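You operate a simulated robot arm through the tools that you are given. There is no shell and no other tool. Be economical: measure what you need, move in short steps, check, and stop when the job is done.

Carry out the task below with a simulated two-armed robot. There is one attempt and no reset: what you move stays moved.

Task
On the narrow walkway by the tail lamp, fold the green cloth in half, so that its two short edges meet.

The check looks at the end state, three seconds after you hand in, the way a careful person would. Anything else that was tipped, shoved, dropped, spilled or broken makes it a failure. Flat cloth is picked up by pressing the open fingertips on it (5 to 10 N) and closing them slowly along it; thin cloth reads only 2 to 8 mm in the jaws.

Robot
Two 7-joint arms with two-finger grippers on one trunk, on a base that drives. Base frame: it is fixed to the floor where the robot stands at the start and does not move with it; the origin is under the middle of the robot, x ahead of it, y to its left, z up; the surface under the hand at the start is at about z = 0.8. Units: m, rad, N and s.
The left shoulder is at the start at [0.024, 0.215, 1.081], the right one opposite. With the tool pointing down near the work surface each hand reaches from about 0.2 to 0.76 m from the robot's upright axis, wherever it stands, measured 20 degrees to its own side. Places, roughly: narrow walkway by the tail lamp [0.5, 0.4, 0.8]. Payload 2.2 kg a hand.
The tool frame of a hand sits at the grasp point between the pads (the TCP): z along the fingers, y along the line on which they close. The tips reach 0.019 m beyond it. Largest opening 0.116 m; the body of the gripper starts 0.07 m behind the TCP.
Orientation is that of the tool frame in the base frame, as a unit quaternion [w, x, y, z]. With the fingers straight down and closing along the base's y, the tool's x points along the base's -x, its y along +y and its z along -z.

Tools
- The arms move only by the tool jog_arm. It takes "left_motion", "right_motion" or both (then of equal length, played together; a hand with none holds still); each is a list of rows, each an object of numbers (a shift or turn left out is 0, a gripper value left out holds the last): "hand": the finger opening in m, from 0 to 0.116; "x", "y", "z": the shift along the tool's x, y, z in m; "ax", "ay", "az": the turn, a rotation vector about the tool's x, y, z in rad. In form: [{"hand": .., "x": .., "y": .., "z": .., "ax": .., "ay": .., "az": ..}, ...]. A call has 1 to 12 rows; each row shifts and turns the commanded pose from where the row before left it, along the tool's axes as they then stand. A row lasts 0.2 s, in which the tool goes at most 0.05 m and 0.15 rad; a call with a longer step from one row to the next is refused whole, and so is a gripper value outside its range. Where a pose cannot be reached the arm comes as near as it can. A force on the tool above 40 N (or 10 N above the force at the start of the call, whichever is more), or a blocked arm, ends the call early, and 0.2 s more pass. Each finger halts on what it meets, pressing with about 43 N; the grip force reading is that of the motor and also rises with nothing between the fingers. The clock runs only during rows and for 0.2 s after the last one: add rows that do not move to give the fingers time. The reply holds the time, the measured pose of the TCP, the force on the tool along the base axes, the opening and the grip force, in the units named above and with some noise, with the torque about the TCP (base axes, N m) and any sound that the robot's microphone picked up.
- Cameras (640 x 400 px; columns grow to the right, rows downward): "scene" is now at [0.1303, -0.0057, 1.2457]; the picture's right is [-0.08, -1.00, 0.00], its down [-0.63, 0.05, -0.78] and it looks along [0.77, -0.06, -0.63] (base axes); focal length 288 px, centre (320, 200). "left" rides on the left gripper at [0.069, 0.015, -0.097] in its tool frame; the picture's right is [-0.21, 0.98, 0.00], its down [-0.76, -0.17, -0.63] and it looks along [-0.62, -0.14, 0.77] (tool axes); focal length 251 px, centre (320, 200). "right" rides on the right gripper at [0.069, -0.015, -0.096] in its tool frame; the picture's right is [0.21, 0.98, 0.00], its down [-0.76, 0.17, -0.63] and it looks along [-0.62, 0.14, 0.77] (tool axes); focal length 251 px, centre (320, 200). There is no depth. A picture from a camera that has moved, and an enlarged one, comes with that camera's place and axes in the base frame and with its lens.
- get_image(camera): a new picture of that camera. It takes no simulated time.
- lift_body(by): slides the trunk up (or, below 0, down) by that many m; the arms and the scene camera ride with it, the base frame stays. It gives what a move gives, with no picture.
- drive_base(legs): drives the robot by 1 to 6 legs, each [ahead, left, turn to the left] in m, m and rad, along the robot's own axes; the way and the turn of a leg run together, so that a leg with both is an arc; at most 1.5 m and 3.142 rad a leg. The arms and the cameras ride along, it lands a little off, and it stops where it bumps. It gives what a move gives.
- aim_head(pan, tilt): turns the head with the scene camera to pan (to the left, within 1.396 rad either way) and tilt (down, from -0.506 to 1.204), counted from straight ahead of the robot. It gives what a move gives.
- zoom(camera, box): a new picture of the part [left, top, right, bottom] of that camera's present view, enlarged. It takes no simulated time.
- job_done(): hands the job in; it is judged then, once.

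Work in short steps. Places have to be worked out from the pictures, the camera data and where the tool is seen: move nearer, look again, correct. Check each grasp and each placing, and mend what went wrong. You have 120 turns and 88 pictures in all, those below and enlarged ones among them. Open the grippers and draw the arms clear of the work before you hand the job in, unless the task says otherwise; then end with one line.

The tools are called after "Call:" by a JSON object that holds its "op" and its "data". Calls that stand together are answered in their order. jog_arm: Moves the arms, as the interface text tells. Its arguments: {"type":"object","properties":{"left_motion":{"type":"array"},"right_motion":{"type":"array"}},"required":[]} The other tools are called the same way: lift_body (by) slides the trunk up or down; drive_base (legs) drives the base; aim_head (pan, tilt) turns the head that bears the scene camera; get_image (camera) takes a picture; zoom (camera, box) takes an enlarged picture of a part of a camera's view; job_done () hands the job in.

At the start:

```text
t: 0.0
left_tool_pos: [0.4779, 0.2898, 0.943]
left_ee_rot: [-0.002, 0.0, 1.0, 0.001]
left_contact_force: [0.0, -0.3, 0.0]
left_ft_torque: [0.04, 0.04, 0.01]
left_width: 0.1162
left_grasp_force: 0.1
right_tool_pos: [0.5165, -0.1764, 1.0398]
right_ee_rot: [-0.001, 0.001, 1.0, 0.001]
right_contact_force: [0.2, 0.1, -0.7]
right_ft_torque: [0.02, -0.03, -0.03]
right_width: 0.1161
right_grasp_force: 0.1
trunk travel left (down, up): [-0.225, 0.265]
robot x, y, heading: [0.0018, -0.001, 0.002]
head pan, tilt: [-0.084, 0.681]
```

scene: 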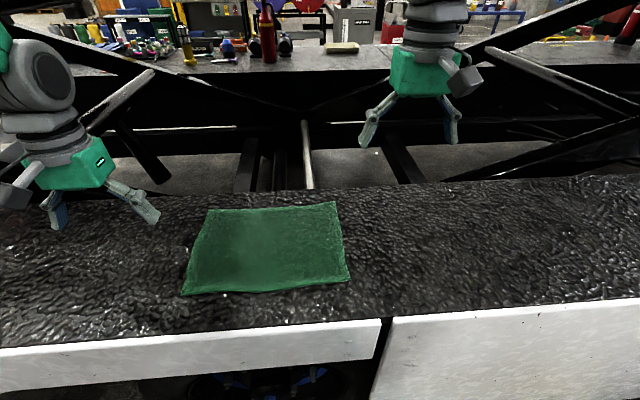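
right: 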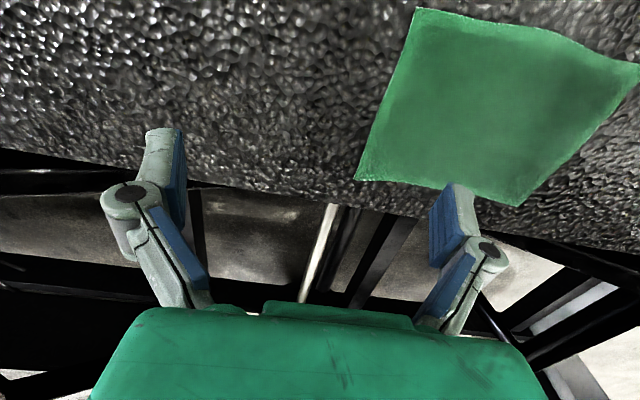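
left: 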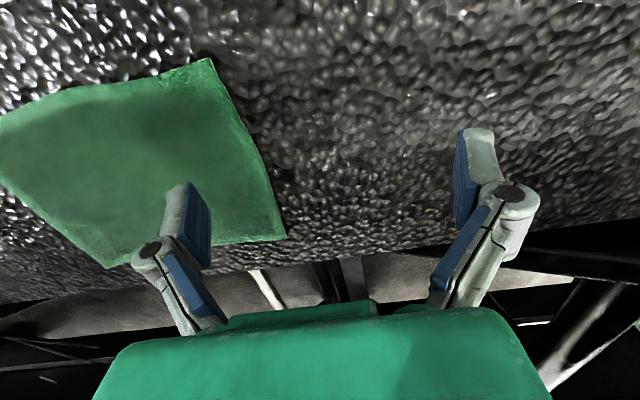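

The green cloth spans roughly x 0.44–0.66, y −0.085–0.215, so its short edges run along x. I'll check the surroundings to the left before moving the base.

Call:
{"op": "aim_head", "data": {"pan": 0.9, "tilt": 0.6}}

Call:
{"op": "get_image", "data": {"camera": "scene"}}

Call:
{"op": "aim_head", "data": {"pan": 0.2, "tilt": 1.15}}

Call:
{"op": "get_image", "data": {"camera": "scene"}}

```text
t: 1.3
left_tool_pos: [0.4747, 0.2905, 0.9447]
left_ee_rot: [0.002, 0.0, 1.0, 0.0]
left_contact_force: [-0.2, 0.1, -0.4]
left_ft_torque: [0.0, -0.01, 0.02]
left_width: 0.116
left_grasp_force: 0.1
right_tool_pos: [0.5144, -0.1742, 1.0398]
right_ee_rot: [0.0, -0.001, 1.0, -0.001]
right_contact_force: [0.2, -0.1, 0.2]
right_ft_torque: [0.01, 0.0, -0.02]
right_width: 0.116
right_grasp_force: 0.1
trunk travel left (down, up): [-0.225, 0.265]
robot x, y, heading: [0.0012, 0.0007, -0.003]
head pan, tilt: [0.901, 0.6]
```

```text
84 pictures are left
camera scene: at [0.0997, 0.0717, 1.2527], right [0.78, -0.62, 0.0], down [-0.35, -0.44, -0.82], along [0.51, 0.65, -0.57], focal length 288 px, centre (320, 200)
```

scene: 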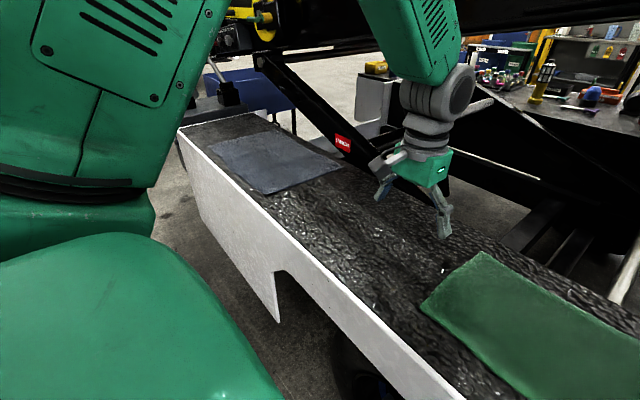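

```text
t: 2.3
left_tool_pos: [0.4749, 0.2906, 0.9453]
left_ee_rot: [0.002, 0.0, 1.0, -0.001]
left_contact_force: [0.2, -0.2, -1.0]
left_ft_torque: [-0.01, -0.06, 0.0]
left_width: 0.1158
left_grasp_force: 0.0
right_tool_pos: [0.5143, -0.1744, 1.0408]
right_ee_rot: [0.0, 0.0, 1.0, 0.0]
right_contact_force: [-0.4, -0.3, 0.1]
right_ft_torque: [0.04, 0.0, -0.01]
right_width: 0.116
right_grasp_force: 0.0
trunk travel left (down, up): [-0.225, 0.265]
robot x, y, heading: [-0.0028, 0.0031, 0.002]
head pan, tilt: [0.201, 1.15]
```

```text
83 pictures are left
camera scene: at [0.1031, 0.0143, 1.211], right [0.2, -0.98, 0.0], down [-0.9, -0.18, -0.41], along [0.4, 0.08, -0.91], focal length 288 px, centre (320, 200)
```

scene: 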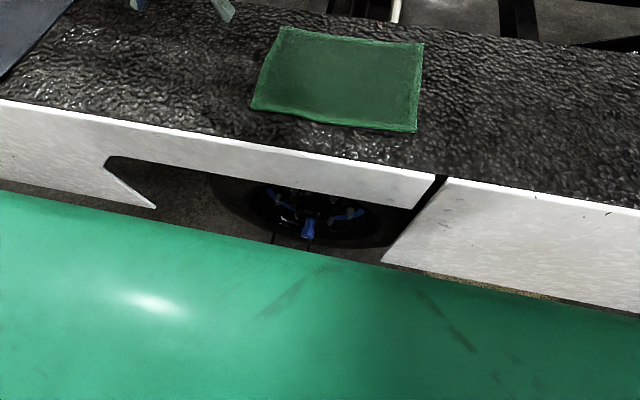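

The surroundings are clear apart from a grey mat further left. Plan: grip both corners of the right short edge (right hand far, left hand near), then carry it over by driving the base left. First I shift the base right so that the edge is just left of centre.

Call:
{"op": "drive_base", "data": {"legs": [[0, -0.165, 0]]}}

Call:
{"op": "aim_head", "data": {"pan": 0.1, "tilt": 0.85}}

Call:
{"op": "get_image", "data": {"camera": "scene"}}

```text
t: 3.8
left_tool_pos: [0.4735, 0.1391, 0.9419]
left_ee_rot: [0.002, -0.002, 1.0, -0.006]
left_contact_force: [0.1, 0.1, 0.3]
left_ft_torque: [-0.04, 0.0, -0.01]
left_width: 0.1162
left_grasp_force: 0.0
right_tool_pos: [0.5152, -0.3239, 1.0426]
right_ee_rot: [0.001, -0.002, 1.0, -0.005]
right_contact_force: [0.4, 0.8, -0.6]
right_ft_torque: [-0.04, -0.01, -0.02]
right_width: 0.116
right_grasp_force: 0.0
trunk travel left (down, up): [-0.225, 0.265]
robot x, y, heading: [0.0024, -0.1633, 0.006]
head pan, tilt: [0.201, 1.15]
```

```text
t: 4.6
left_tool_pos: [0.4707, 0.1381, 0.9445]
left_ee_rot: [0.001, -0.004, 1.0, -0.003]
left_contact_force: [-0.3, 0.1, 0.2]
left_ft_torque: [-0.02, -0.03, 0.01]
left_width: 0.1158
left_grasp_force: 0.1
right_tool_pos: [0.5126, -0.3267, 1.0427]
right_ee_rot: [0.002, -0.003, 1.0, -0.003]
right_contact_force: [-0.5, -0.3, 0.2]
right_ft_torque: [-0.1, -0.02, 0.01]
right_width: 0.1163
right_grasp_force: 0.1
trunk travel left (down, up): [-0.225, 0.265]
robot x, y, heading: [0.0018, -0.1604, 0.001]
head pan, tilt: [0.099, 0.85]
```

```text
82 pictures are left
camera scene: at [0.1223, -0.1244, 1.2313], right [0.11, -0.99, 0.02], down [-0.75, -0.09, -0.66], along [0.65, 0.06, -0.76], focal length 288 px, centre (320, 200)
```

scene: 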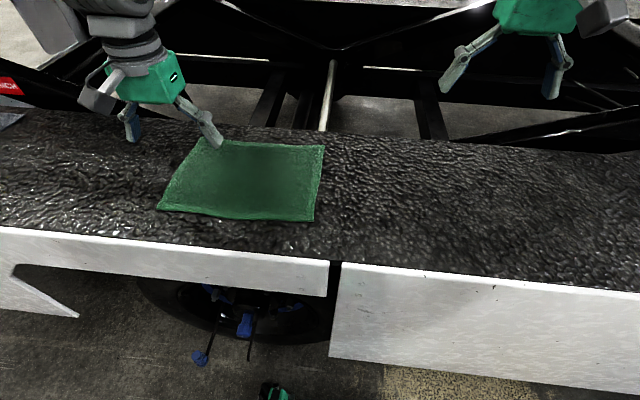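

The right edge is at y≈−0.083, x≈0.44–0.66. I'll bring the right hand above the far right corner with a narrower opening, and the left hand part way.

Call:
{"op": "jog_arm", "data": {"right_motion": [{"hand": 0.04, "x": -0.0165, "y": 0.0325, "z": 0.015}, {"x": -0.0165, "y": 0.0325, "z": 0.015}, {"x": -0.0165, "y": 0.0325, "z": 0.015}, {"x": -0.0165, "y": 0.0325, "z": 0.015}, {"x": -0.0165, "y": 0.0325, "z": 0.015}, {"x": -0.0165, "y": 0.0325, "z": 0.015}, {"x": -0.0165, "y": 0.0325, "z": 0.015}, {"x": -0.0165, "y": 0.0325, "z": 0.015}, {}], "left_motion": [{"hand": 0.04, "y": -0.01}, {"y": -0.01}, {"y": -0.01}, {"y": -0.01}, {"y": -0.01}, {"y": -0.01}, {"y": -0.01}, {"y": -0.01}, {}]}}

Call:
{"op": "get_image", "data": {"camera": "scene"}}

Call:
{"op": "get_image", "data": {"camera": "right"}}

```text
t: 6.6
left_tool_pos: [0.4713, 0.0208, 0.9518]
left_ee_rot: [0.003, -0.001, 1.0, 0.014]
left_contact_force: [0.3, -0.9, 0.3]
left_ft_torque: [0.1, 0.01, 0.04]
left_width: 0.0403
left_grasp_force: 0.0
right_tool_pos: [0.6315, -0.123, 0.9311]
right_ee_rot: [0.002, -0.001, 1.0, 0.014]
right_contact_force: [-0.6, -1.2, -1.1]
right_ft_torque: [0.13, -0.06, 0.02]
right_width: 0.04
right_grasp_force: 0.1
right hand out of reach, approached as far as the arm can: row 8
trunk travel left (down, up): [-0.225, 0.265]
robot x, y, heading: [0.0005, -0.1671, 0.002]
head pan, tilt: [0.099, 0.85]
```

```text
81 pictures are left
camera scene: at [0.1233, -0.1785, 1.2317], right [0.1, -0.99, -0.02], down [-0.75, -0.06, -0.66], along [0.65, 0.08, -0.75], focal length 288 px, centre (320, 200)
```

scene: 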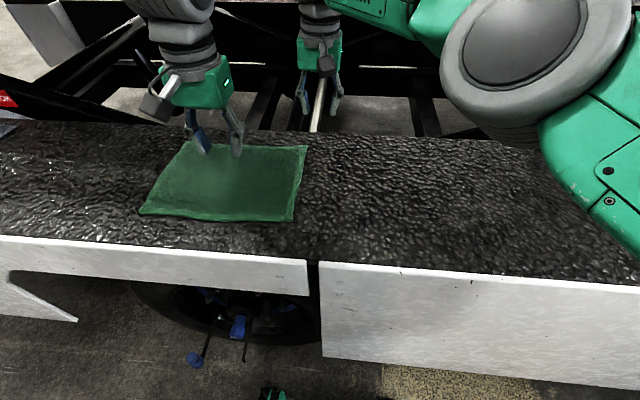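

```text
80 pictures are left
camera right: at [0.5627, -0.141, 1.0278], right [-0.22, 0.98, 0.02], down [0.75, 0.15, 0.64], along [0.62, 0.16, -0.77], focal length 251 px, centre (320, 200)
```

right: 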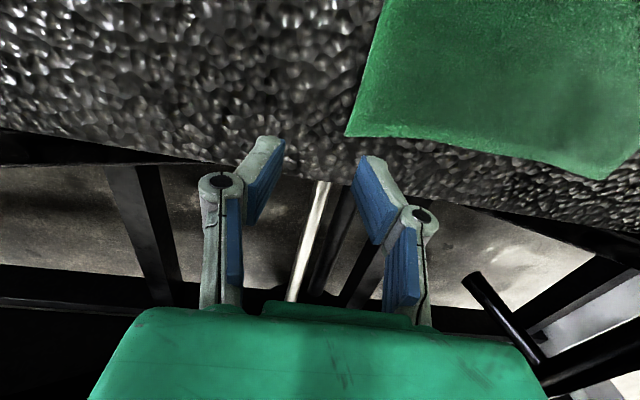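

The right hand runs out of reach at this lateral offset, and the body sways a bit after drives. I'll move the base 0.06 left to shorten the reach and let it settle.

Call:
{"op": "drive_base", "data": {"legs": [[0, 0.065, 0]]}}

Call:
{"op": "jog_arm", "data": {"right_motion": [{}, {}, {}, {}, {}, {}, {}, {}]}}

Call:
{"op": "get_image", "data": {"camera": "right"}}

```text
t: 7.5
left_tool_pos: [0.4719, 0.0691, 0.9539]
left_ee_rot: [0.004, 0.001, 1.0, 0.02]
left_contact_force: [-0.3, -2.1, -0.3]
left_ft_torque: [0.11, 0.02, 0.0]
left_width: 0.0401
left_grasp_force: 0.1
right_tool_pos: [0.6364, -0.0737, 0.9326]
right_ee_rot: [0.003, 0.001, 1.0, 0.018]
right_contact_force: [0.4, -3.1, 1.8]
right_ft_torque: [0.33, 0.01, 0.03]
right_width: 0.0402
right_grasp_force: 0.1
trunk travel left (down, up): [-0.225, 0.265]
robot x, y, heading: [-0.0001, -0.1067, -0.002]
head pan, tilt: [0.099, 0.85]
```

```text
t: 9.3
left_tool_pos: [0.4685, 0.0869, 0.951]
left_ee_rot: [0.006, 0.0, 1.0, 0.009]
left_contact_force: [-0.3, -0.1, -0.4]
left_ft_torque: [0.0, 0.0, 0.01]
left_width: 0.0402
left_grasp_force: 0.1
right_tool_pos: [0.63, -0.0565, 0.9339]
right_ee_rot: [0.005, 0.0, 1.0, 0.007]
right_contact_force: [-0.5, -0.4, -0.2]
right_ft_torque: [0.03, -0.04, 0.0]
right_width: 0.0403
right_grasp_force: 0.1
trunk travel left (down, up): [-0.225, 0.265]
robot x, y, heading: [0.0022, -0.1075, -0.004]
head pan, tilt: [0.099, 0.85]
```

```text
79 pictures are left
camera right: at [0.5616, -0.074, 1.031], right [-0.21, 0.98, 0.01], down [0.75, 0.15, 0.64], along [0.62, 0.15, -0.77], focal length 251 px, centre (320, 200)
```

right: 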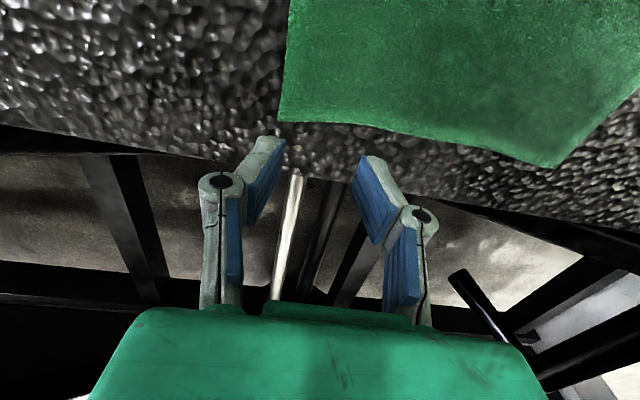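

The far corner shows at about (0.660, −0.087). I'll place the right hand at (0.643, −0.063) and bring the left hand over the near corner at (0.458, −0.063), both at z≈0.87.

Call:
{"op": "jog_arm", "data": {"left_motion": [{"hand": 0.03, "x": 0.002, "y": -0.025, "z": 0.005}, {"x": 0.002, "y": -0.025, "z": 0.015}, {"x": 0.002, "y": -0.025, "z": 0.015}, {"x": 0.002, "y": -0.025, "z": 0.015}, {"x": 0.002, "y": -0.025, "z": 0.015}, {"y": -0.025, "z": 0.015}, {}, {}, {}], "right_motion": [{"hand": 0.03, "x": -0.004, "y": -0.002}, {"x": -0.003, "y": -0.002, "z": 0.01}, {"x": -0.002, "y": -0.002, "z": 0.015}, {"x": -0.002, "z": 0.015}, {"x": -0.002, "z": 0.015}, {"z": 0.01}, {}, {}, {}]}}

Call:
{"op": "get_image", "data": {"camera": "scene"}}

Call:
{"op": "get_image", "data": {"camera": "left"}}

Call:
{"op": "get_image", "data": {"camera": "right"}}

```text
t: 11.6
left_tool_pos: [0.4749, -0.0523, 0.8988]
left_ee_rot: [0.015, -0.031, 0.999, -0.027]
left_contact_force: [0.4, -0.4, 0.2]
left_ft_torque: [0.0, 0.0, -0.02]
left_width: 0.03
left_grasp_force: 0.3
right_tool_pos: [0.6478, -0.0622, 0.8728]
right_ee_rot: [0.006, 0.0, 1.0, 0.01]
right_contact_force: [-0.6, -0.5, -0.4]
right_ft_torque: [0.06, 0.0, 0.05]
right_width: 0.0298
right_grasp_force: 0.1
right hand out of reach, approached as far as the arm can: row 5
trunk travel left (down, up): [-0.225, 0.265]
robot x, y, heading: [-0.0016, -0.1075, 0.005]
head pan, tilt: [0.099, 0.85]
stopped in row 9 (left hand): the arm was blocked; the commanded pose is now the measured one
```

```text
78 pictures are left
camera scene: at [0.1239, -0.1009, 1.2317], right [0.1, -0.99, 0.0], down [-0.75, -0.07, -0.66], along [0.65, 0.07, -0.75], focal length 288 px, centre (320, 200)
```

scene: 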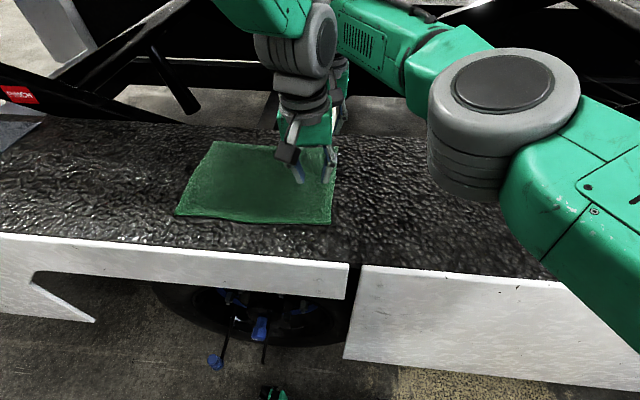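

```text
77 pictures are left
camera left: at [0.4022, -0.0356, 0.99], right [0.16, 0.99, -0.05], down [0.74, -0.08, 0.66], along [0.65, -0.14, -0.75], focal length 251 px, centre (320, 200)
```

left: 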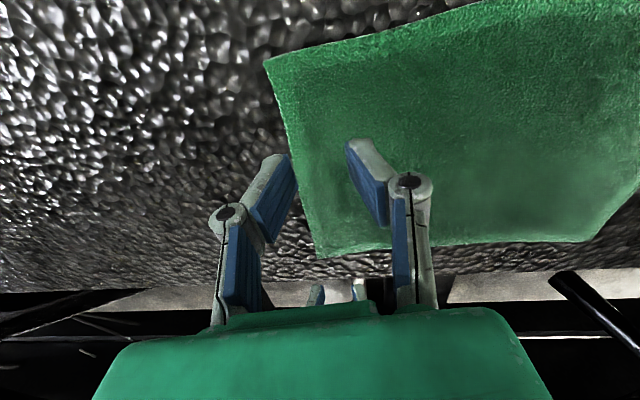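

```text
76 pictures are left
camera right: at [0.578, -0.0801, 0.9696], right [-0.21, 0.98, 0.02], down [0.75, 0.15, 0.65], along [0.63, 0.15, -0.76], focal length 251 px, centre (320, 200)
```

right: 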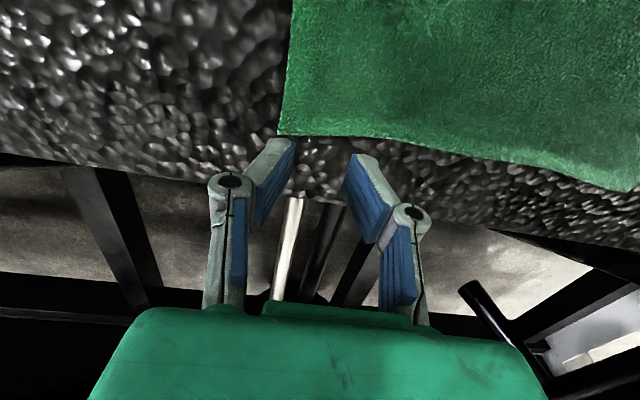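

The left wrist is blocked by the right forearm in this straight-on stance. I'll raise and separate the hands, then stand further right with the heading turned about 30° left, so the two arms come in side by side.

Call:
{"op": "jog_arm", "data": {"left_motion": [{"y": 0.02, "z": -0.01}, {"y": 0.02, "z": -0.02}, {"y": 0.02, "z": -0.02}, {"y": 0.02, "z": -0.02}, {"y": 0.02}], "right_motion": [{"z": -0.02, "x": 0.01}, {"z": -0.02, "x": 0.01}, {"z": -0.02, "x": 0.01}, {"z": -0.02, "y": -0.01}, {"y": -0.02}]}}

Call:
{"op": "drive_base", "data": {"legs": [[-0.02, -0.19, 0], [0, 0, 0.52]]}}

Call:
{"op": "aim_head", "data": {"pan": 0.1, "tilt": 0.85}}

Call:
{"op": "get_image", "data": {"camera": "scene"}}

```text
t: 12.8
left_tool_pos: [0.4639, 0.0583, 0.9602]
left_ee_rot: [0.015, -0.026, 0.999, -0.027]
left_contact_force: [-0.2, 0.4, -0.5]
left_ft_torque: [0.01, -0.02, -0.01]
left_width: 0.03
left_grasp_force: 0.0
right_tool_pos: [0.6133, -0.0853, 0.9506]
right_ee_rot: [0.006, -0.001, 1.0, 0.007]
right_contact_force: [0.2, 0.6, 0.0]
right_ft_torque: [-0.02, 0.0, -0.01]
right_width: 0.03
right_grasp_force: 0.1
trunk travel left (down, up): [-0.225, 0.265]
robot x, y, heading: [0.0009, -0.1036, 0.007]
head pan, tilt: [0.099, 0.85]
```

```text
t: 15.8
left_tool_pos: [0.2965, 0.0843, 0.9603]
left_ee_rot: [0.021, -0.289, 0.957, -0.023]
left_contact_force: [-0.3, 0.2, -0.1]
left_ft_torque: [0.01, 0.02, -0.02]
left_width: 0.0302
left_grasp_force: 0.0
right_tool_pos: [0.4992, 0.0349, 0.9518]
right_ee_rot: [0.004, -0.264, 0.964, 0.008]
right_contact_force: [0.7, -0.4, 0.4]
right_ft_torque: [0.01, 0.03, 0.01]
right_width: 0.0301
right_grasp_force: 0.0
trunk travel left (down, up): [-0.225, 0.265]
robot x, y, heading: [-0.0171, -0.2929, 0.535]
head pan, tilt: [0.099, 0.85]
```

```text
t: 16.4
left_tool_pos: [0.2941, 0.0815, 0.9608]
left_ee_rot: [0.023, -0.288, 0.957, -0.022]
left_contact_force: [0.2, 0.0, 0.0]
left_ft_torque: [-0.05, -0.02, 0.04]
left_width: 0.0301
left_grasp_force: 0.0
right_tool_pos: [0.4953, 0.0339, 0.9536]
right_ee_rot: [0.006, -0.264, 0.964, 0.008]
right_contact_force: [0.3, -0.2, -0.3]
right_ft_torque: [-0.03, -0.01, 0.01]
right_width: 0.03
right_grasp_force: 0.1
trunk travel left (down, up): [-0.225, 0.265]
robot x, y, heading: [-0.0217, -0.2951, 0.539]
head pan, tilt: [0.099, 0.85]
```

```text
75 pictures are left
camera scene: at [0.0816, -0.2196, 1.2316], right [0.59, -0.8, 0.0], down [-0.61, -0.45, -0.66], along [0.53, 0.39, -0.75], focal length 288 px, centre (320, 200)
```

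scene: 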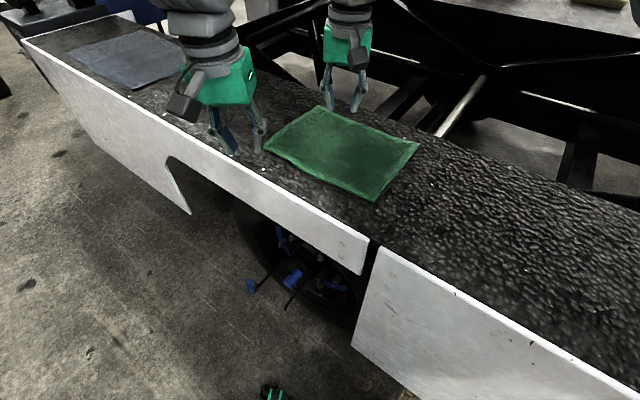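

The turn went without bumping. Next I rotate both tools back so that they close along base y, and level the left one.

Call:
{"op": "jog_arm", "data": {"left_motion": [{"az": 0.135}, {"az": 0.135}, {"az": 0.135}, {"az": 0.12}, {"ax": -0.053, "ay": 0.031}, {}, {}], "right_motion": [{"az": 0.135}, {"az": 0.135}, {"az": 0.135}, {"az": 0.13}, {}, {}, {}]}}

```text
t: 18.0
left_tool_pos: [0.2956, 0.0804, 0.9615]
left_ee_rot: [0.013, -0.03, 0.999, 0.012]
left_contact_force: [-0.2, -1.3, -1.0]
left_ft_torque: [-0.03, 0.0, 0.04]
left_width: 0.03
left_grasp_force: 0.0
right_tool_pos: [0.496, 0.0309, 0.9532]
right_ee_rot: [0.004, 0.0, 1.0, 0.011]
right_contact_force: [0.1, 0.5, -0.7]
right_ft_torque: [-0.02, -0.01, 0.0]
right_width: 0.0299
right_grasp_force: 0.1
trunk travel left (down, up): [-0.225, 0.265]
robot x, y, heading: [-0.0177, -0.2921, 0.539]
head pan, tilt: [0.099, 0.85]
```

Orientation is good. I now move both hands above their corners at z≈0.88.

Call:
{"op": "jog_arm", "data": {"left_motion": [{}, {}, {"x": -0.027, "y": -0.0238, "z": 0.0117}, {"x": -0.027, "y": -0.0238, "z": 0.0117}, {"x": -0.027, "y": -0.0238, "z": 0.0117}, {"x": -0.027, "y": -0.0238, "z": 0.0117}, {"x": -0.027, "y": -0.0238, "z": 0.0117}, {"x": -0.027, "y": -0.0238, "z": 0.0117}, {}, {}, {}], "right_motion": [{"x": -0.0245, "y": -0.0157, "z": 0.012}, {"x": -0.0245, "y": -0.0157, "z": 0.012}, {"x": -0.0245, "y": -0.0157, "z": 0.012}, {"x": -0.0245, "y": -0.0157, "z": 0.012}, {"x": -0.0245, "y": -0.0157, "z": 0.012}, {"x": -0.0245, "y": -0.0157, "z": 0.012}, {}, {}, {}, {}, {}]}}

Call:
{"op": "get_image", "data": {"camera": "scene"}}

Call:
{"op": "get_image", "data": {"camera": "left"}}

Call:
{"op": "get_image", "data": {"camera": "right"}}

```text
t: 20.4
left_tool_pos: [0.4706, -0.0342, 0.8987]
left_ee_rot: [0.016, -0.049, 0.999, 0.0]
left_contact_force: [0.7, 0.2, 0.1]
left_ft_torque: [-0.01, -0.01, -0.01]
left_width: 0.0302
left_grasp_force: 0.1
right_tool_pos: [0.645, -0.0621, 0.8808]
right_ee_rot: [0.002, 0.0, 1.0, 0.01]
right_contact_force: [0.2, 0.4, 0.7]
right_ft_torque: [0.0, 0.03, 0.02]
right_width: 0.0299
right_grasp_force: 0.1
trunk travel left (down, up): [-0.225, 0.265]
robot x, y, heading: [-0.0191, -0.2941, 0.539]
head pan, tilt: [0.099, 0.85]
```

```text
74 pictures are left
camera scene: at [0.0843, -0.223, 1.2316], right [0.59, -0.8, 0.0], down [-0.61, -0.45, -0.66], along [0.53, 0.39, -0.75], focal length 288 px, centre (320, 200)
```

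scene: 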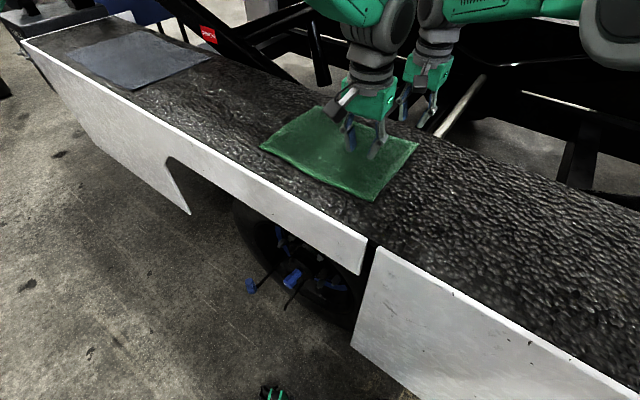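

```text
73 pictures are left
camera left: at [0.3973, -0.0261, 0.9927], right [0.12, 0.99, 0.01], down [0.75, -0.09, 0.66], along [0.65, -0.07, -0.75], focal length 251 px, centre (320, 200)
```

left: 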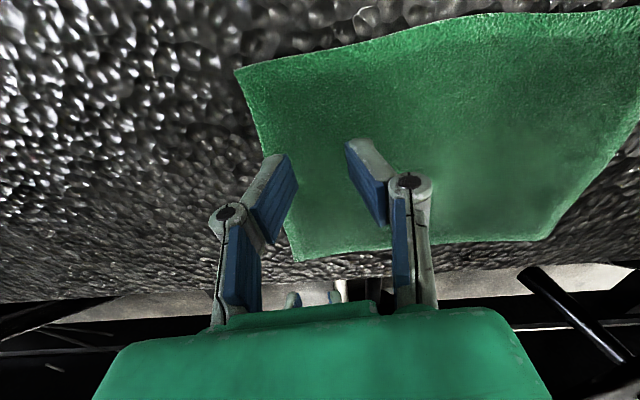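

```text
72 pictures are left
camera right: at [0.5754, -0.0791, 0.9778], right [-0.21, 0.98, 0.02], down [0.75, 0.15, 0.64], along [0.62, 0.15, -0.77], focal length 251 px, centre (320, 200)
```

right: 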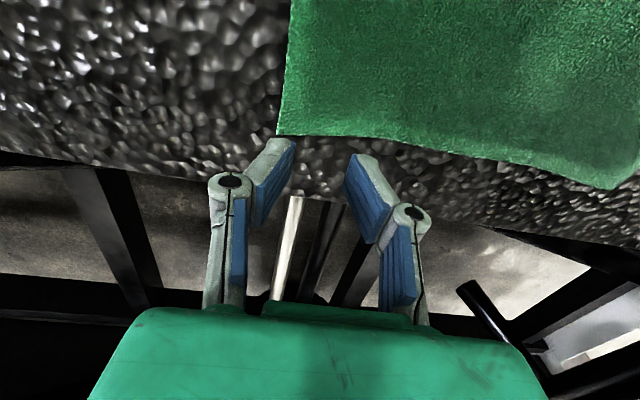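

The left hand stopped about 3 cm short of its command, probably touching the right arm again. I'll zoom in to see where they touch.

Call:
{"op": "aim_head", "data": {"pan": 0.1, "tilt": 0.45}}

Call:
{"op": "get_image", "data": {"camera": "scene"}}

```text
t: 21.3
left_tool_pos: [0.4705, -0.0349, 0.8964]
left_ee_rot: [0.015, -0.049, 0.999, 0.0]
left_contact_force: [0.2, -0.4, -0.2]
left_ft_torque: [0.02, 0.0, 0.04]
left_width: 0.0301
left_grasp_force: 0.0
right_tool_pos: [0.6454, -0.0606, 0.8815]
right_ee_rot: [0.003, 0.0, 1.0, 0.011]
right_contact_force: [0.6, 0.1, 0.3]
right_ft_torque: [-0.01, 0.02, 0.0]
right_width: 0.0301
right_grasp_force: 0.1
trunk travel left (down, up): [-0.225, 0.265]
robot x, y, heading: [-0.0219, -0.2949, 0.533]
head pan, tilt: [0.099, 0.45]
```

```text
71 pictures are left
camera scene: at [0.0955, -0.2146, 1.2659], right [0.59, -0.8, 0.0], down [-0.36, -0.26, -0.9], along [0.72, 0.53, -0.44], focal length 288 px, centre (320, 200)
```

scene: 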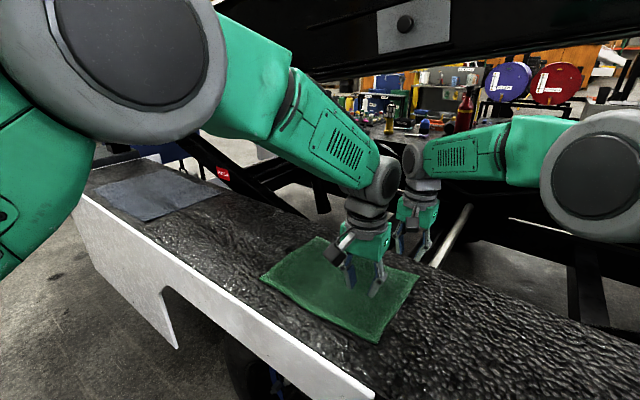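

The left wrist ball meets the right forearm. I'll back the left hand off a little and tilt it about its closing axis, so that its wrist leans back toward the robot by about 0.36 rad.

Call:
{"op": "jog_arm", "data": {"left_motion": [{"y": 0.02}, {"x": 0.01, "ay": -0.12}, {"ay": -0.12}, {"ay": -0.12}, {"az": 0.09}, {}, {}]}}

```text
t: 23.1
left_tool_pos: [0.4392, -0.024, 0.8555]
left_ee_rot: [0.159, -0.011, 0.987, -0.004]
left_contact_force: [-0.1, 0.1, -0.8]
left_ft_torque: [0.03, 0.0, 0.01]
left_width: 0.0299
left_grasp_force: 0.0
right_tool_pos: [0.6423, -0.0624, 0.8844]
right_ee_rot: [0.004, 0.0, 1.0, 0.012]
right_contact_force: [-1.7, -0.2, 0.6]
right_ft_torque: [0.01, 0.01, -0.01]
right_width: 0.03
right_grasp_force: 0.1
trunk travel left (down, up): [-0.225, 0.265]
robot x, y, heading: [-0.0178, -0.2972, 0.535]
head pan, tilt: [0.099, 0.45]
stopped in row 7 (left hand): the arm was blocked; the commanded pose is now the measured one
```

The tilt took, but the arm was reported blocked and sits lower than commanded. I'll look.

Call:
{"op": "get_image", "data": {"camera": "scene"}}

Call:
{"op": "get_image", "data": {"camera": "left"}}

```text
70 pictures are left
camera scene: at [0.0946, -0.2146, 1.2661], right [0.59, -0.8, 0.0], down [-0.35, -0.26, -0.9], along [0.72, 0.53, -0.44], focal length 288 px, centre (320, 200)
```

scene: 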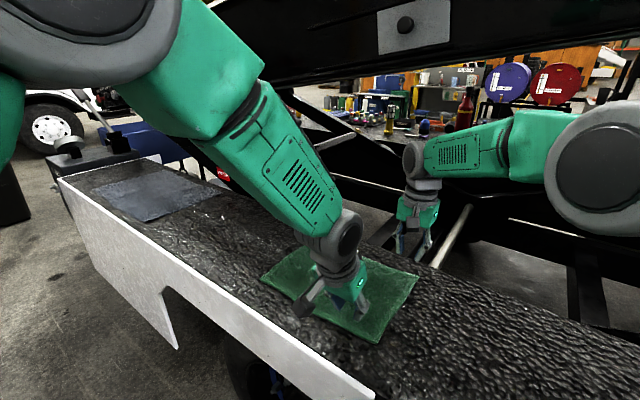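

```text
69 pictures are left
camera left: at [0.3444, -0.0097, 0.9248], right [0.19, 0.98, 0.05], down [0.52, -0.15, 0.84], along [0.83, -0.13, -0.54], focal length 251 px, centre (320, 200)
```

left: 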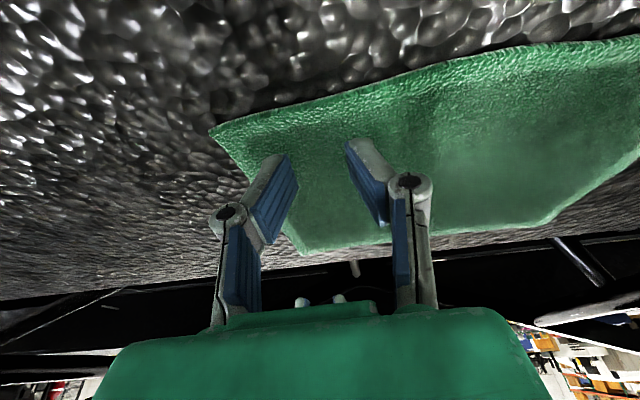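

The left wrist is now well clear of the right forearm, and the near corner shows at about (0.438, −0.092). I'll move the left hand to y≈−0.065, x≈0.45.

Call:
{"op": "jog_arm", "data": {"left_motion": [{"x": -0.005, "y": -0.014}, {"x": -0.005, "y": -0.014}, {"x": -0.001, "y": -0.013}, {}, {}, {}]}}

```text
t: 24.5
left_tool_pos: [0.4564, -0.0461, 0.8701]
left_ee_rot: [0.166, -0.037, 0.985, -0.024]
left_contact_force: [0.3, -0.3, 0.1]
left_ft_torque: [0.0, -0.02, 0.01]
left_width: 0.0299
left_grasp_force: 0.1
right_tool_pos: [0.6413, -0.0628, 0.8851]
right_ee_rot: [0.004, -0.001, 1.0, 0.012]
right_contact_force: [0.0, -0.5, -0.1]
right_ft_torque: [-0.02, 0.01, -0.02]
right_width: 0.0299
right_grasp_force: 0.0
trunk travel left (down, up): [-0.225, 0.265]
robot x, y, heading: [-0.0188, -0.2943, 0.535]
head pan, tilt: [0.099, 0.45]
```

The left hand keeps drifting in yaw toward the robot's own direction, which looks like a wrist limit rather than contact. I'll yaw it about 0.4 rad back about the vertical, then check.

Call:
{"op": "jog_arm", "data": {"left_motion": [{"ax": -0.042, "az": -0.127}, {"ax": -0.042, "az": -0.127}, {"ax": -0.042, "az": -0.127}, {}, {}]}}

Call:
{"op": "get_image", "data": {"camera": "scene"}}

Call:
{"op": "get_image", "data": {"camera": "left"}}

```text
t: 25.7
left_tool_pos: [0.4566, -0.048, 0.8708]
left_ee_rot: [0.157, -0.232, 0.96, 0.007]
left_contact_force: [-0.4, 0.0, 0.0]
left_ft_torque: [0.01, 0.0, 0.01]
left_width: 0.0303
left_grasp_force: 0.0
right_tool_pos: [0.6419, -0.0633, 0.8841]
right_ee_rot: [0.004, -0.001, 1.0, 0.011]
right_contact_force: [-0.7, 0.0, 0.4]
right_ft_torque: [-0.04, 0.02, 0.01]
right_width: 0.03
right_grasp_force: 0.1
trunk travel left (down, up): [-0.225, 0.265]
robot x, y, heading: [-0.0155, -0.2912, 0.536]
head pan, tilt: [0.099, 0.45]
```

```text
68 pictures are left
camera scene: at [0.0952, -0.2147, 1.266], right [0.59, -0.8, 0.0], down [-0.35, -0.26, -0.9], along [0.72, 0.53, -0.44], focal length 288 px, centre (320, 200)
```

scene: 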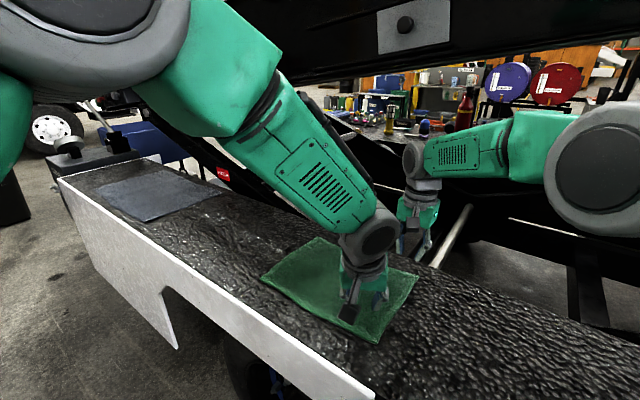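

```text
67 pictures are left
camera left: at [0.3633, -0.0728, 0.9408], right [-0.26, 0.97, 0.01], down [0.52, 0.13, 0.84], along [0.81, 0.22, -0.54], focal length 251 px, centre (320, 200)
```

left: 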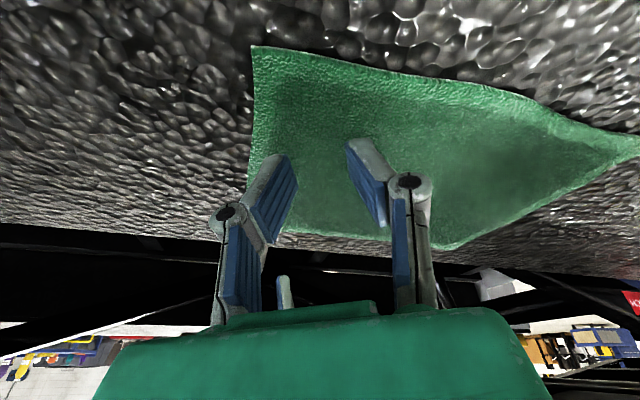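

Tilt and yaw look reasonable. I'll test whether the left hand still travels toward −y.

Call:
{"op": "jog_arm", "data": {"left_motion": [{"x": 0.0089, "y": -0.0178, "z": -0.0017}, {}, {}, {}]}}

```text
t: 26.7
left_tool_pos: [0.4568, -0.0678, 0.8694]
left_ee_rot: [0.158, -0.231, 0.96, 0.007]
left_contact_force: [-0.1, -0.3, 0.0]
left_ft_torque: [0.0, 0.01, 0.03]
left_width: 0.0302
left_grasp_force: 0.0
right_tool_pos: [0.6421, -0.0635, 0.883]
right_ee_rot: [0.005, 0.0, 1.0, 0.011]
right_contact_force: [-0.3, 0.1, -0.1]
right_ft_torque: [0.01, 0.0, 0.01]
right_width: 0.0303
right_grasp_force: 0.1
trunk travel left (down, up): [-0.225, 0.265]
robot x, y, heading: [-0.0215, -0.2948, 0.535]
head pan, tilt: [0.099, 0.45]
```

The left hand now tracks properly. I'll lower both hands to just above the cloth (TCP z≈0.826).

Call:
{"op": "jog_arm", "data": {"left_motion": [{"x": 0.0057, "y": 0.0015, "z": 0.014}, {"x": 0.0057, "y": 0.0015, "z": 0.014}, {"x": 0.0057, "y": 0.0015, "z": 0.014}, {}, {}], "right_motion": [{"z": 0.019}, {"z": 0.019}, {"z": 0.019}, {}, {}]}}

Call:
{"op": "get_image", "data": {"camera": "left"}}

Call:
{"op": "get_image", "data": {"camera": "right"}}

```text
t: 27.9
left_tool_pos: [0.4521, -0.0709, 0.8258]
left_ee_rot: [0.161, -0.223, 0.961, 0.018]
left_contact_force: [1.2, 0.6, 4.7]
left_ft_torque: [0.08, 0.04, 0.0]
left_width: 0.0299
left_grasp_force: 0.0
right_tool_pos: [0.6415, -0.061, 0.8275]
right_ee_rot: [0.005, 0.0, 1.0, 0.012]
right_contact_force: [0.0, 0.8, 0.1]
right_ft_torque: [0.01, 0.0, -0.01]
right_width: 0.0299
right_grasp_force: 0.1
trunk travel left (down, up): [-0.225, 0.265]
robot x, y, heading: [-0.0203, -0.2925, 0.539]
head pan, tilt: [0.099, 0.45]
```

```text
66 pictures are left
camera left: at [0.3589, -0.095, 0.8939], right [-0.24, 0.97, 0.03], down [0.52, 0.1, 0.85], along [0.82, 0.22, -0.53], focal length 251 px, centre (320, 200)
```

left: 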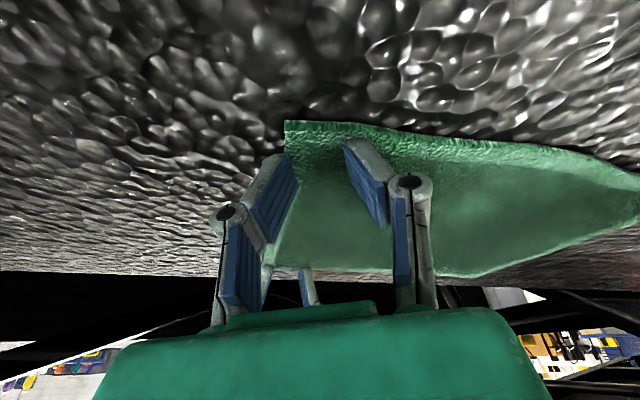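

```text
65 pictures are left
camera right: at [0.5733, -0.0792, 0.9239], right [-0.21, 0.98, 0.02], down [0.75, 0.15, 0.64], along [0.62, 0.15, -0.77], focal length 251 px, centre (320, 200)
```

right: 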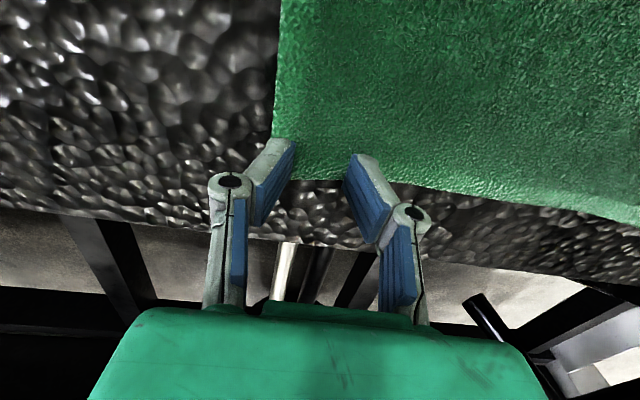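

The left fingertips already touch (4.7 N); both outer fingers sit right on the cloth's edge. I'll shift both about 7 mm inward and then press gently.

Call:
{"op": "jog_arm", "data": {"left_motion": [{"z": -0.006}, {"y": 0.008}, {}, {"z": 0.004}, {"z": 0.003}, {}], "right_motion": [{"y": 0.003}, {"y": 0.003}, {"z": 0.003}, {"z": 0.003}, {"z": 0.002}, {}]}}

```text
t: 29.3
left_tool_pos: [0.4496, -0.064, 0.8255]
left_ee_rot: [0.161, -0.223, 0.961, 0.017]
left_contact_force: [-0.2, -1.3, 2.0]
left_ft_torque: [-0.04, 0.02, 0.01]
left_width: 0.0291
left_grasp_force: 0.1
right_tool_pos: [0.6424, -0.0537, 0.8205]
right_ee_rot: [0.006, 0.0, 1.0, 0.014]
right_contact_force: [3.8, 1.2, 9.4]
right_ft_torque: [0.09, -0.03, -0.03]
right_width: 0.0316
right_grasp_force: 0.0
trunk travel left (down, up): [-0.225, 0.265]
robot x, y, heading: [-0.0179, -0.2907, 0.535]
head pan, tilt: [0.099, 0.45]
```

The right hand presses with 9.4 N and the left with 2 N. I'll press the left a bit more, then close both slowly.

Call:
{"op": "jog_arm", "data": {"left_motion": [{"z": 0.003}, {"z": 0.001}, {"hand": 0.026}, {"hand": 0.022}, {"hand": 0.018}, {"hand": 0.014}, {"hand": 0.01}, {"hand": 0.006}, {"hand": 0.002}, {"hand": 0.0}, {}, {}], "right_motion": [{}, {}, {"hand": 0.026}, {"hand": 0.022}, {"hand": 0.018}, {"hand": 0.014}, {"hand": 0.01}, {"hand": 0.006}, {"hand": 0.002}, {"hand": 0.0}, {}, {}]}}

Call:
{"op": "get_image", "data": {"camera": "left"}}

Call:
{"op": "get_image", "data": {"camera": "right"}}

```text
t: 31.5
left_tool_pos: [0.449, -0.065, 0.8213]
left_ee_rot: [0.164, -0.224, 0.961, 0.015]
left_contact_force: [-4.9, -13.5, 22.5]
left_ft_torque: [-0.24, 0.17, 0.08]
left_width: 0.0035
left_grasp_force: 31.9
right_tool_pos: [0.6421, -0.0566, 0.8228]
right_ee_rot: [0.008, 0.0, 1.0, 0.015]
right_contact_force: [1.4, 1.3, 4.7]
right_ft_torque: [0.02, -0.01, -0.01]
right_width: 0.0033
right_grasp_force: 33.1
trunk travel left (down, up): [-0.225, 0.265]
robot x, y, heading: [-0.0173, -0.2932, 0.531]
head pan, tilt: [0.099, 0.45]
stopped in row 10 (left hand): the force on the tool passed its limit at 40 N (the readings are from after the stop); the commanded pose is now the measured one
```

```text
64 pictures are left
camera left: at [0.356, -0.0904, 0.89], right [-0.24, 0.97, 0.03], down [0.52, 0.11, 0.85], along [0.82, 0.22, -0.53], focal length 251 px, centre (320, 200)
```

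left: 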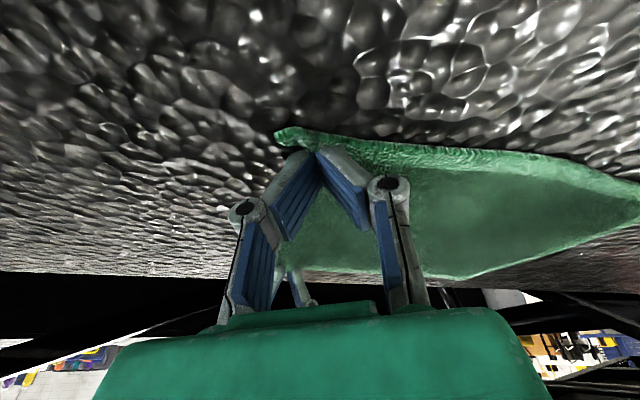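

```text
63 pictures are left
camera right: at [0.5712, -0.0743, 0.919], right [-0.21, 0.98, 0.03], down [0.75, 0.15, 0.65], along [0.63, 0.16, -0.76], focal length 251 px, centre (320, 200)
```

right: 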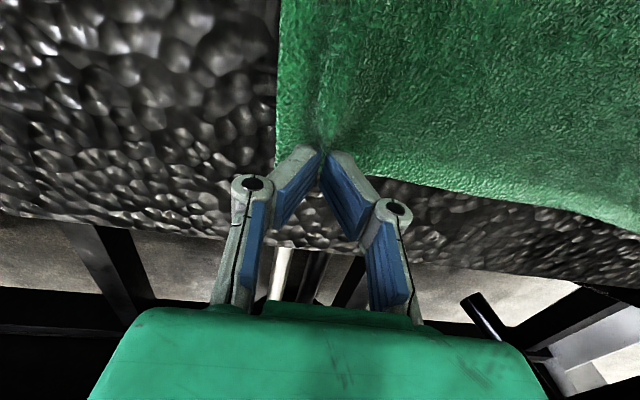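

Both jaws read about 3.4 mm, so cloth is held. I'll lift both together by about 4 cm and check.

Call:
{"op": "jog_arm", "data": {"left_motion": [{"x": -0.003, "y": -0.0005, "z": -0.0095}, {"x": -0.003, "y": -0.0005, "z": -0.0095}, {"x": -0.003, "y": -0.0005, "z": -0.0095}, {"x": -0.003, "y": -0.0005, "z": -0.0095}, {}, {}], "right_motion": [{"z": -0.01}, {"z": -0.01}, {"z": -0.01}, {"z": -0.01}, {}, {}]}}

Call:
{"op": "aim_head", "data": {"pan": 0.1, "tilt": 0.65}}

Call:
{"op": "get_image", "data": {"camera": "scene"}}

Call:
{"op": "get_image", "data": {"camera": "right"}}

```text
t: 32.9
left_tool_pos: [0.4471, -0.056, 0.8559]
left_ee_rot: [0.155, -0.235, 0.96, 0.01]
left_contact_force: [0.4, 0.6, -0.9]
left_ft_torque: [-0.01, -0.02, 0.02]
left_width: 0.0011
left_grasp_force: 30.7
right_tool_pos: [0.6417, -0.0556, 0.8611]
right_ee_rot: [0.006, 0.0, 1.0, 0.013]
right_contact_force: [-1.2, 0.3, -0.6]
right_ft_torque: [-0.02, -0.01, -0.02]
right_width: 0.0036
right_grasp_force: 32.7
trunk travel left (down, up): [-0.225, 0.265]
robot x, y, heading: [-0.017, -0.2926, 0.533]
head pan, tilt: [0.099, 0.45]
```

```text
t: 33.6
left_tool_pos: [0.4479, -0.0565, 0.8588]
left_ee_rot: [0.158, -0.234, 0.959, 0.008]
left_contact_force: [-0.2, 0.3, 0.2]
left_ft_torque: [0.04, 0.0, 0.05]
left_width: 0.0013
left_grasp_force: 30.7
right_tool_pos: [0.6429, -0.0542, 0.8615]
right_ee_rot: [0.005, -0.001, 1.0, 0.013]
right_contact_force: [-0.3, 0.1, -0.7]
right_ft_torque: [-0.06, -0.01, -0.03]
right_width: 0.0032
right_grasp_force: 32.5
trunk travel left (down, up): [-0.225, 0.265]
robot x, y, heading: [-0.0176, -0.2915, 0.537]
head pan, tilt: [0.099, 0.649]
```

```text
62 pictures are left
camera scene: at [0.0911, -0.2177, 1.2483], right [0.59, -0.8, 0.0], down [-0.49, -0.36, -0.79], along [0.64, 0.47, -0.61], focal length 288 px, centre (320, 200)
```

scene: 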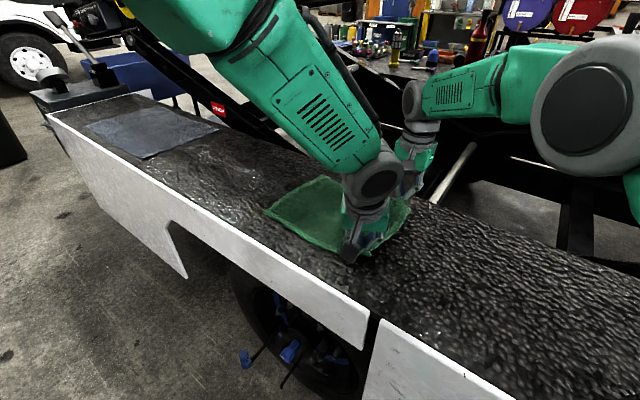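

```text
61 pictures are left
camera right: at [0.5715, -0.0731, 0.9574], right [-0.21, 0.98, 0.02], down [0.75, 0.15, 0.65], along [0.63, 0.15, -0.76], focal length 251 px, centre (320, 200)
```

right: 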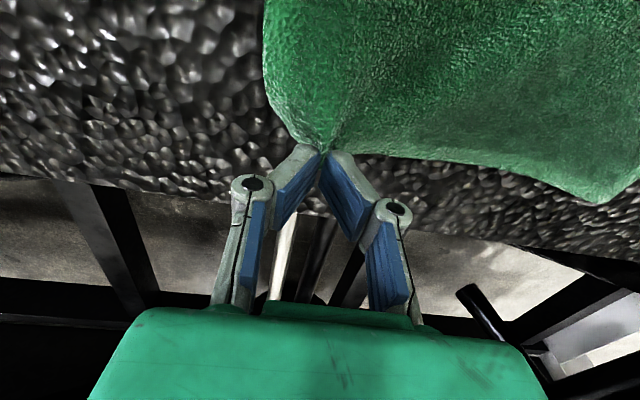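

Right holds, but the left reads 1.2 mm, so it has slipped off. I'll look through the left camera.

Call:
{"op": "get_image", "data": {"camera": "left"}}

```text
60 pictures are left
camera left: at [0.3558, -0.0822, 0.9279], right [-0.26, 0.96, 0.01], down [0.52, 0.13, 0.84], along [0.81, 0.23, -0.54], focal length 251 px, centre (320, 200)
```

left: 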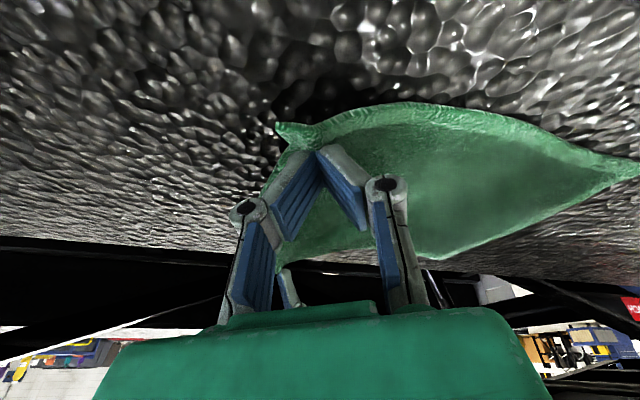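

The near corner is in fact lifted with the left fingers; the pinch is thin but it holds. I'll raise both to z≈0.90 and re-check before carrying.

Call:
{"op": "jog_arm", "data": {"left_motion": [{"x": -0.003, "y": -0.0005, "z": -0.0095}, {"x": -0.003, "y": -0.0005, "z": -0.0095}, {"x": -0.003, "y": -0.0005, "z": -0.0095}, {"x": -0.003, "y": -0.0005, "z": -0.0095}, {}, {}], "right_motion": [{"z": -0.01}, {"z": -0.01}, {"z": -0.01}, {"z": -0.01}, {}, {}]}}

Call:
{"op": "get_image", "data": {"camera": "left"}}

```text
t: 35.2
left_tool_pos: [0.4348, -0.058, 0.8681]
left_ee_rot: [0.127, -0.243, 0.962, -0.002]
left_contact_force: [4.1, 0.8, 0.4]
left_ft_torque: [0.01, -0.08, 0.01]
left_width: 0.0016
left_grasp_force: 31.1
right_tool_pos: [0.6384, -0.0579, 0.9048]
right_ee_rot: [0.007, 0.0, 1.0, 0.013]
right_contact_force: [-4.7, 0.2, -0.7]
right_ft_torque: [-0.02, 0.03, -0.02]
right_width: 0.0036
right_grasp_force: 32.7
trunk travel left (down, up): [-0.225, 0.265]
robot x, y, heading: [-0.0202, -0.2919, 0.537]
head pan, tilt: [0.099, 0.649]
stopped in row 6 (left hand): the arm was blocked; the commanded pose is now the measured one
```

```text
59 pictures are left
camera left: at [0.3457, -0.0829, 0.9423], right [-0.27, 0.96, -0.01], down [0.56, 0.17, 0.81], along [0.78, 0.22, -0.59], focal length 251 px, centre (320, 200)
```

left: 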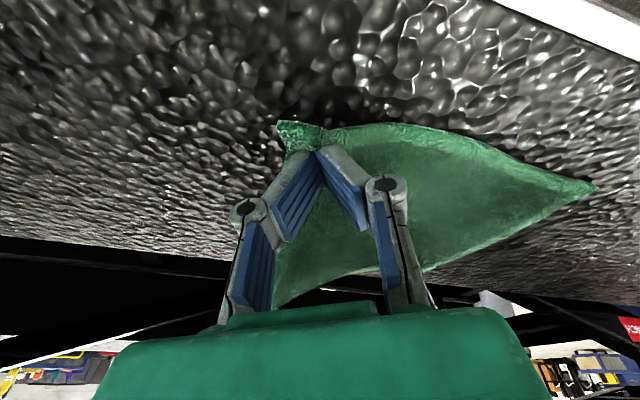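

The cloth is held well at both corners (taut, 4 N). The left arm can't rise higher here, but 7 cm is enough. I'll ease the right hand down and inward, then drive the base along +y by 0.12 m.

Call:
{"op": "jog_arm", "data": {"right_motion": [{"x": 0.004, "z": 0.01}, {"x": 0.004, "z": 0.01}, {"x": 0.002, "z": 0.008}, {}]}}

Call:
{"op": "drive_base", "data": {"legs": [[0.031, 0.0515, 0], [0.031, 0.0515, 0]]}}

Call:
{"op": "get_image", "data": {"camera": "scene"}}

Call:
{"op": "get_image", "data": {"camera": "left"}}

```text
t: 36.2
left_tool_pos: [0.4358, -0.0608, 0.8689]
left_ee_rot: [0.128, -0.241, 0.962, -0.002]
left_contact_force: [-0.4, 0.2, -0.3]
left_ft_torque: [0.04, -0.02, 0.01]
left_width: 0.0013
left_grasp_force: 30.9
right_tool_pos: [0.6297, -0.0584, 0.8772]
right_ee_rot: [0.009, 0.0, 1.0, 0.013]
right_contact_force: [-0.4, -0.3, 0.2]
right_ft_torque: [-0.03, 0.0, 0.01]
right_width: 0.0033
right_grasp_force: 31.9
trunk travel left (down, up): [-0.225, 0.265]
robot x, y, heading: [-0.0217, -0.2893, 0.534]
head pan, tilt: [0.099, 0.649]
```

```text
t: 37.7
left_tool_pos: [0.4432, 0.0612, 0.8795]
left_ee_rot: [0.135, -0.25, 0.959, -0.01]
left_contact_force: [0.9, -0.2, 0.8]
left_ft_torque: [-0.03, 0.08, 0.02]
left_width: 0.001
left_grasp_force: 30.7
right_tool_pos: [0.6349, 0.0582, 0.8735]
right_ee_rot: [0.006, 0.0, 1.0, 0.015]
right_contact_force: [0.4, -0.6, -0.6]
right_ft_torque: [-0.05, 0.01, -0.03]
right_width: 0.0036
right_grasp_force: 32.6
trunk travel left (down, up): [-0.225, 0.265]
robot x, y, heading: [-0.0212, -0.1742, 0.536]
head pan, tilt: [0.099, 0.649]
```

```text
58 pictures are left
camera scene: at [0.0866, -0.0888, 1.2479], right [0.6, -0.8, 0.01], down [-0.49, -0.37, -0.79], along [0.64, 0.47, -0.61], focal length 288 px, centre (320, 200)
```

scene: 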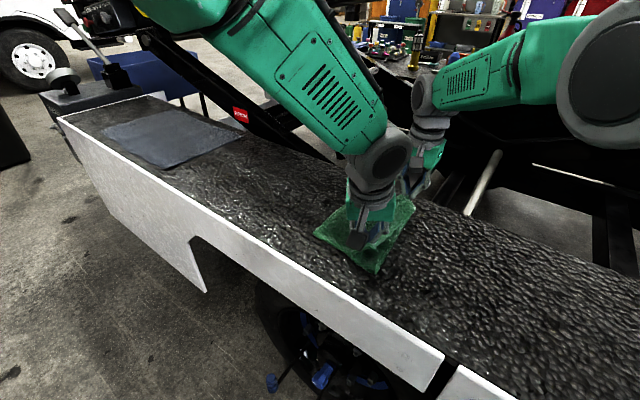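

```text
57 pictures are left
camera left: at [0.3538, 0.0365, 0.9539], right [-0.29, 0.96, -0.03], down [0.55, 0.19, 0.82], along [0.79, 0.22, -0.58], focal length 251 px, centre (320, 200)
```

left: 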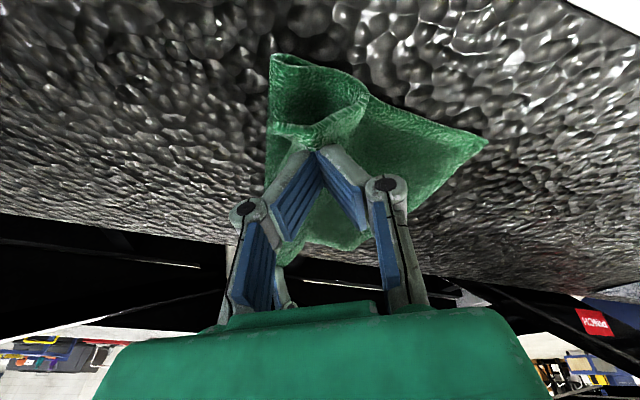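

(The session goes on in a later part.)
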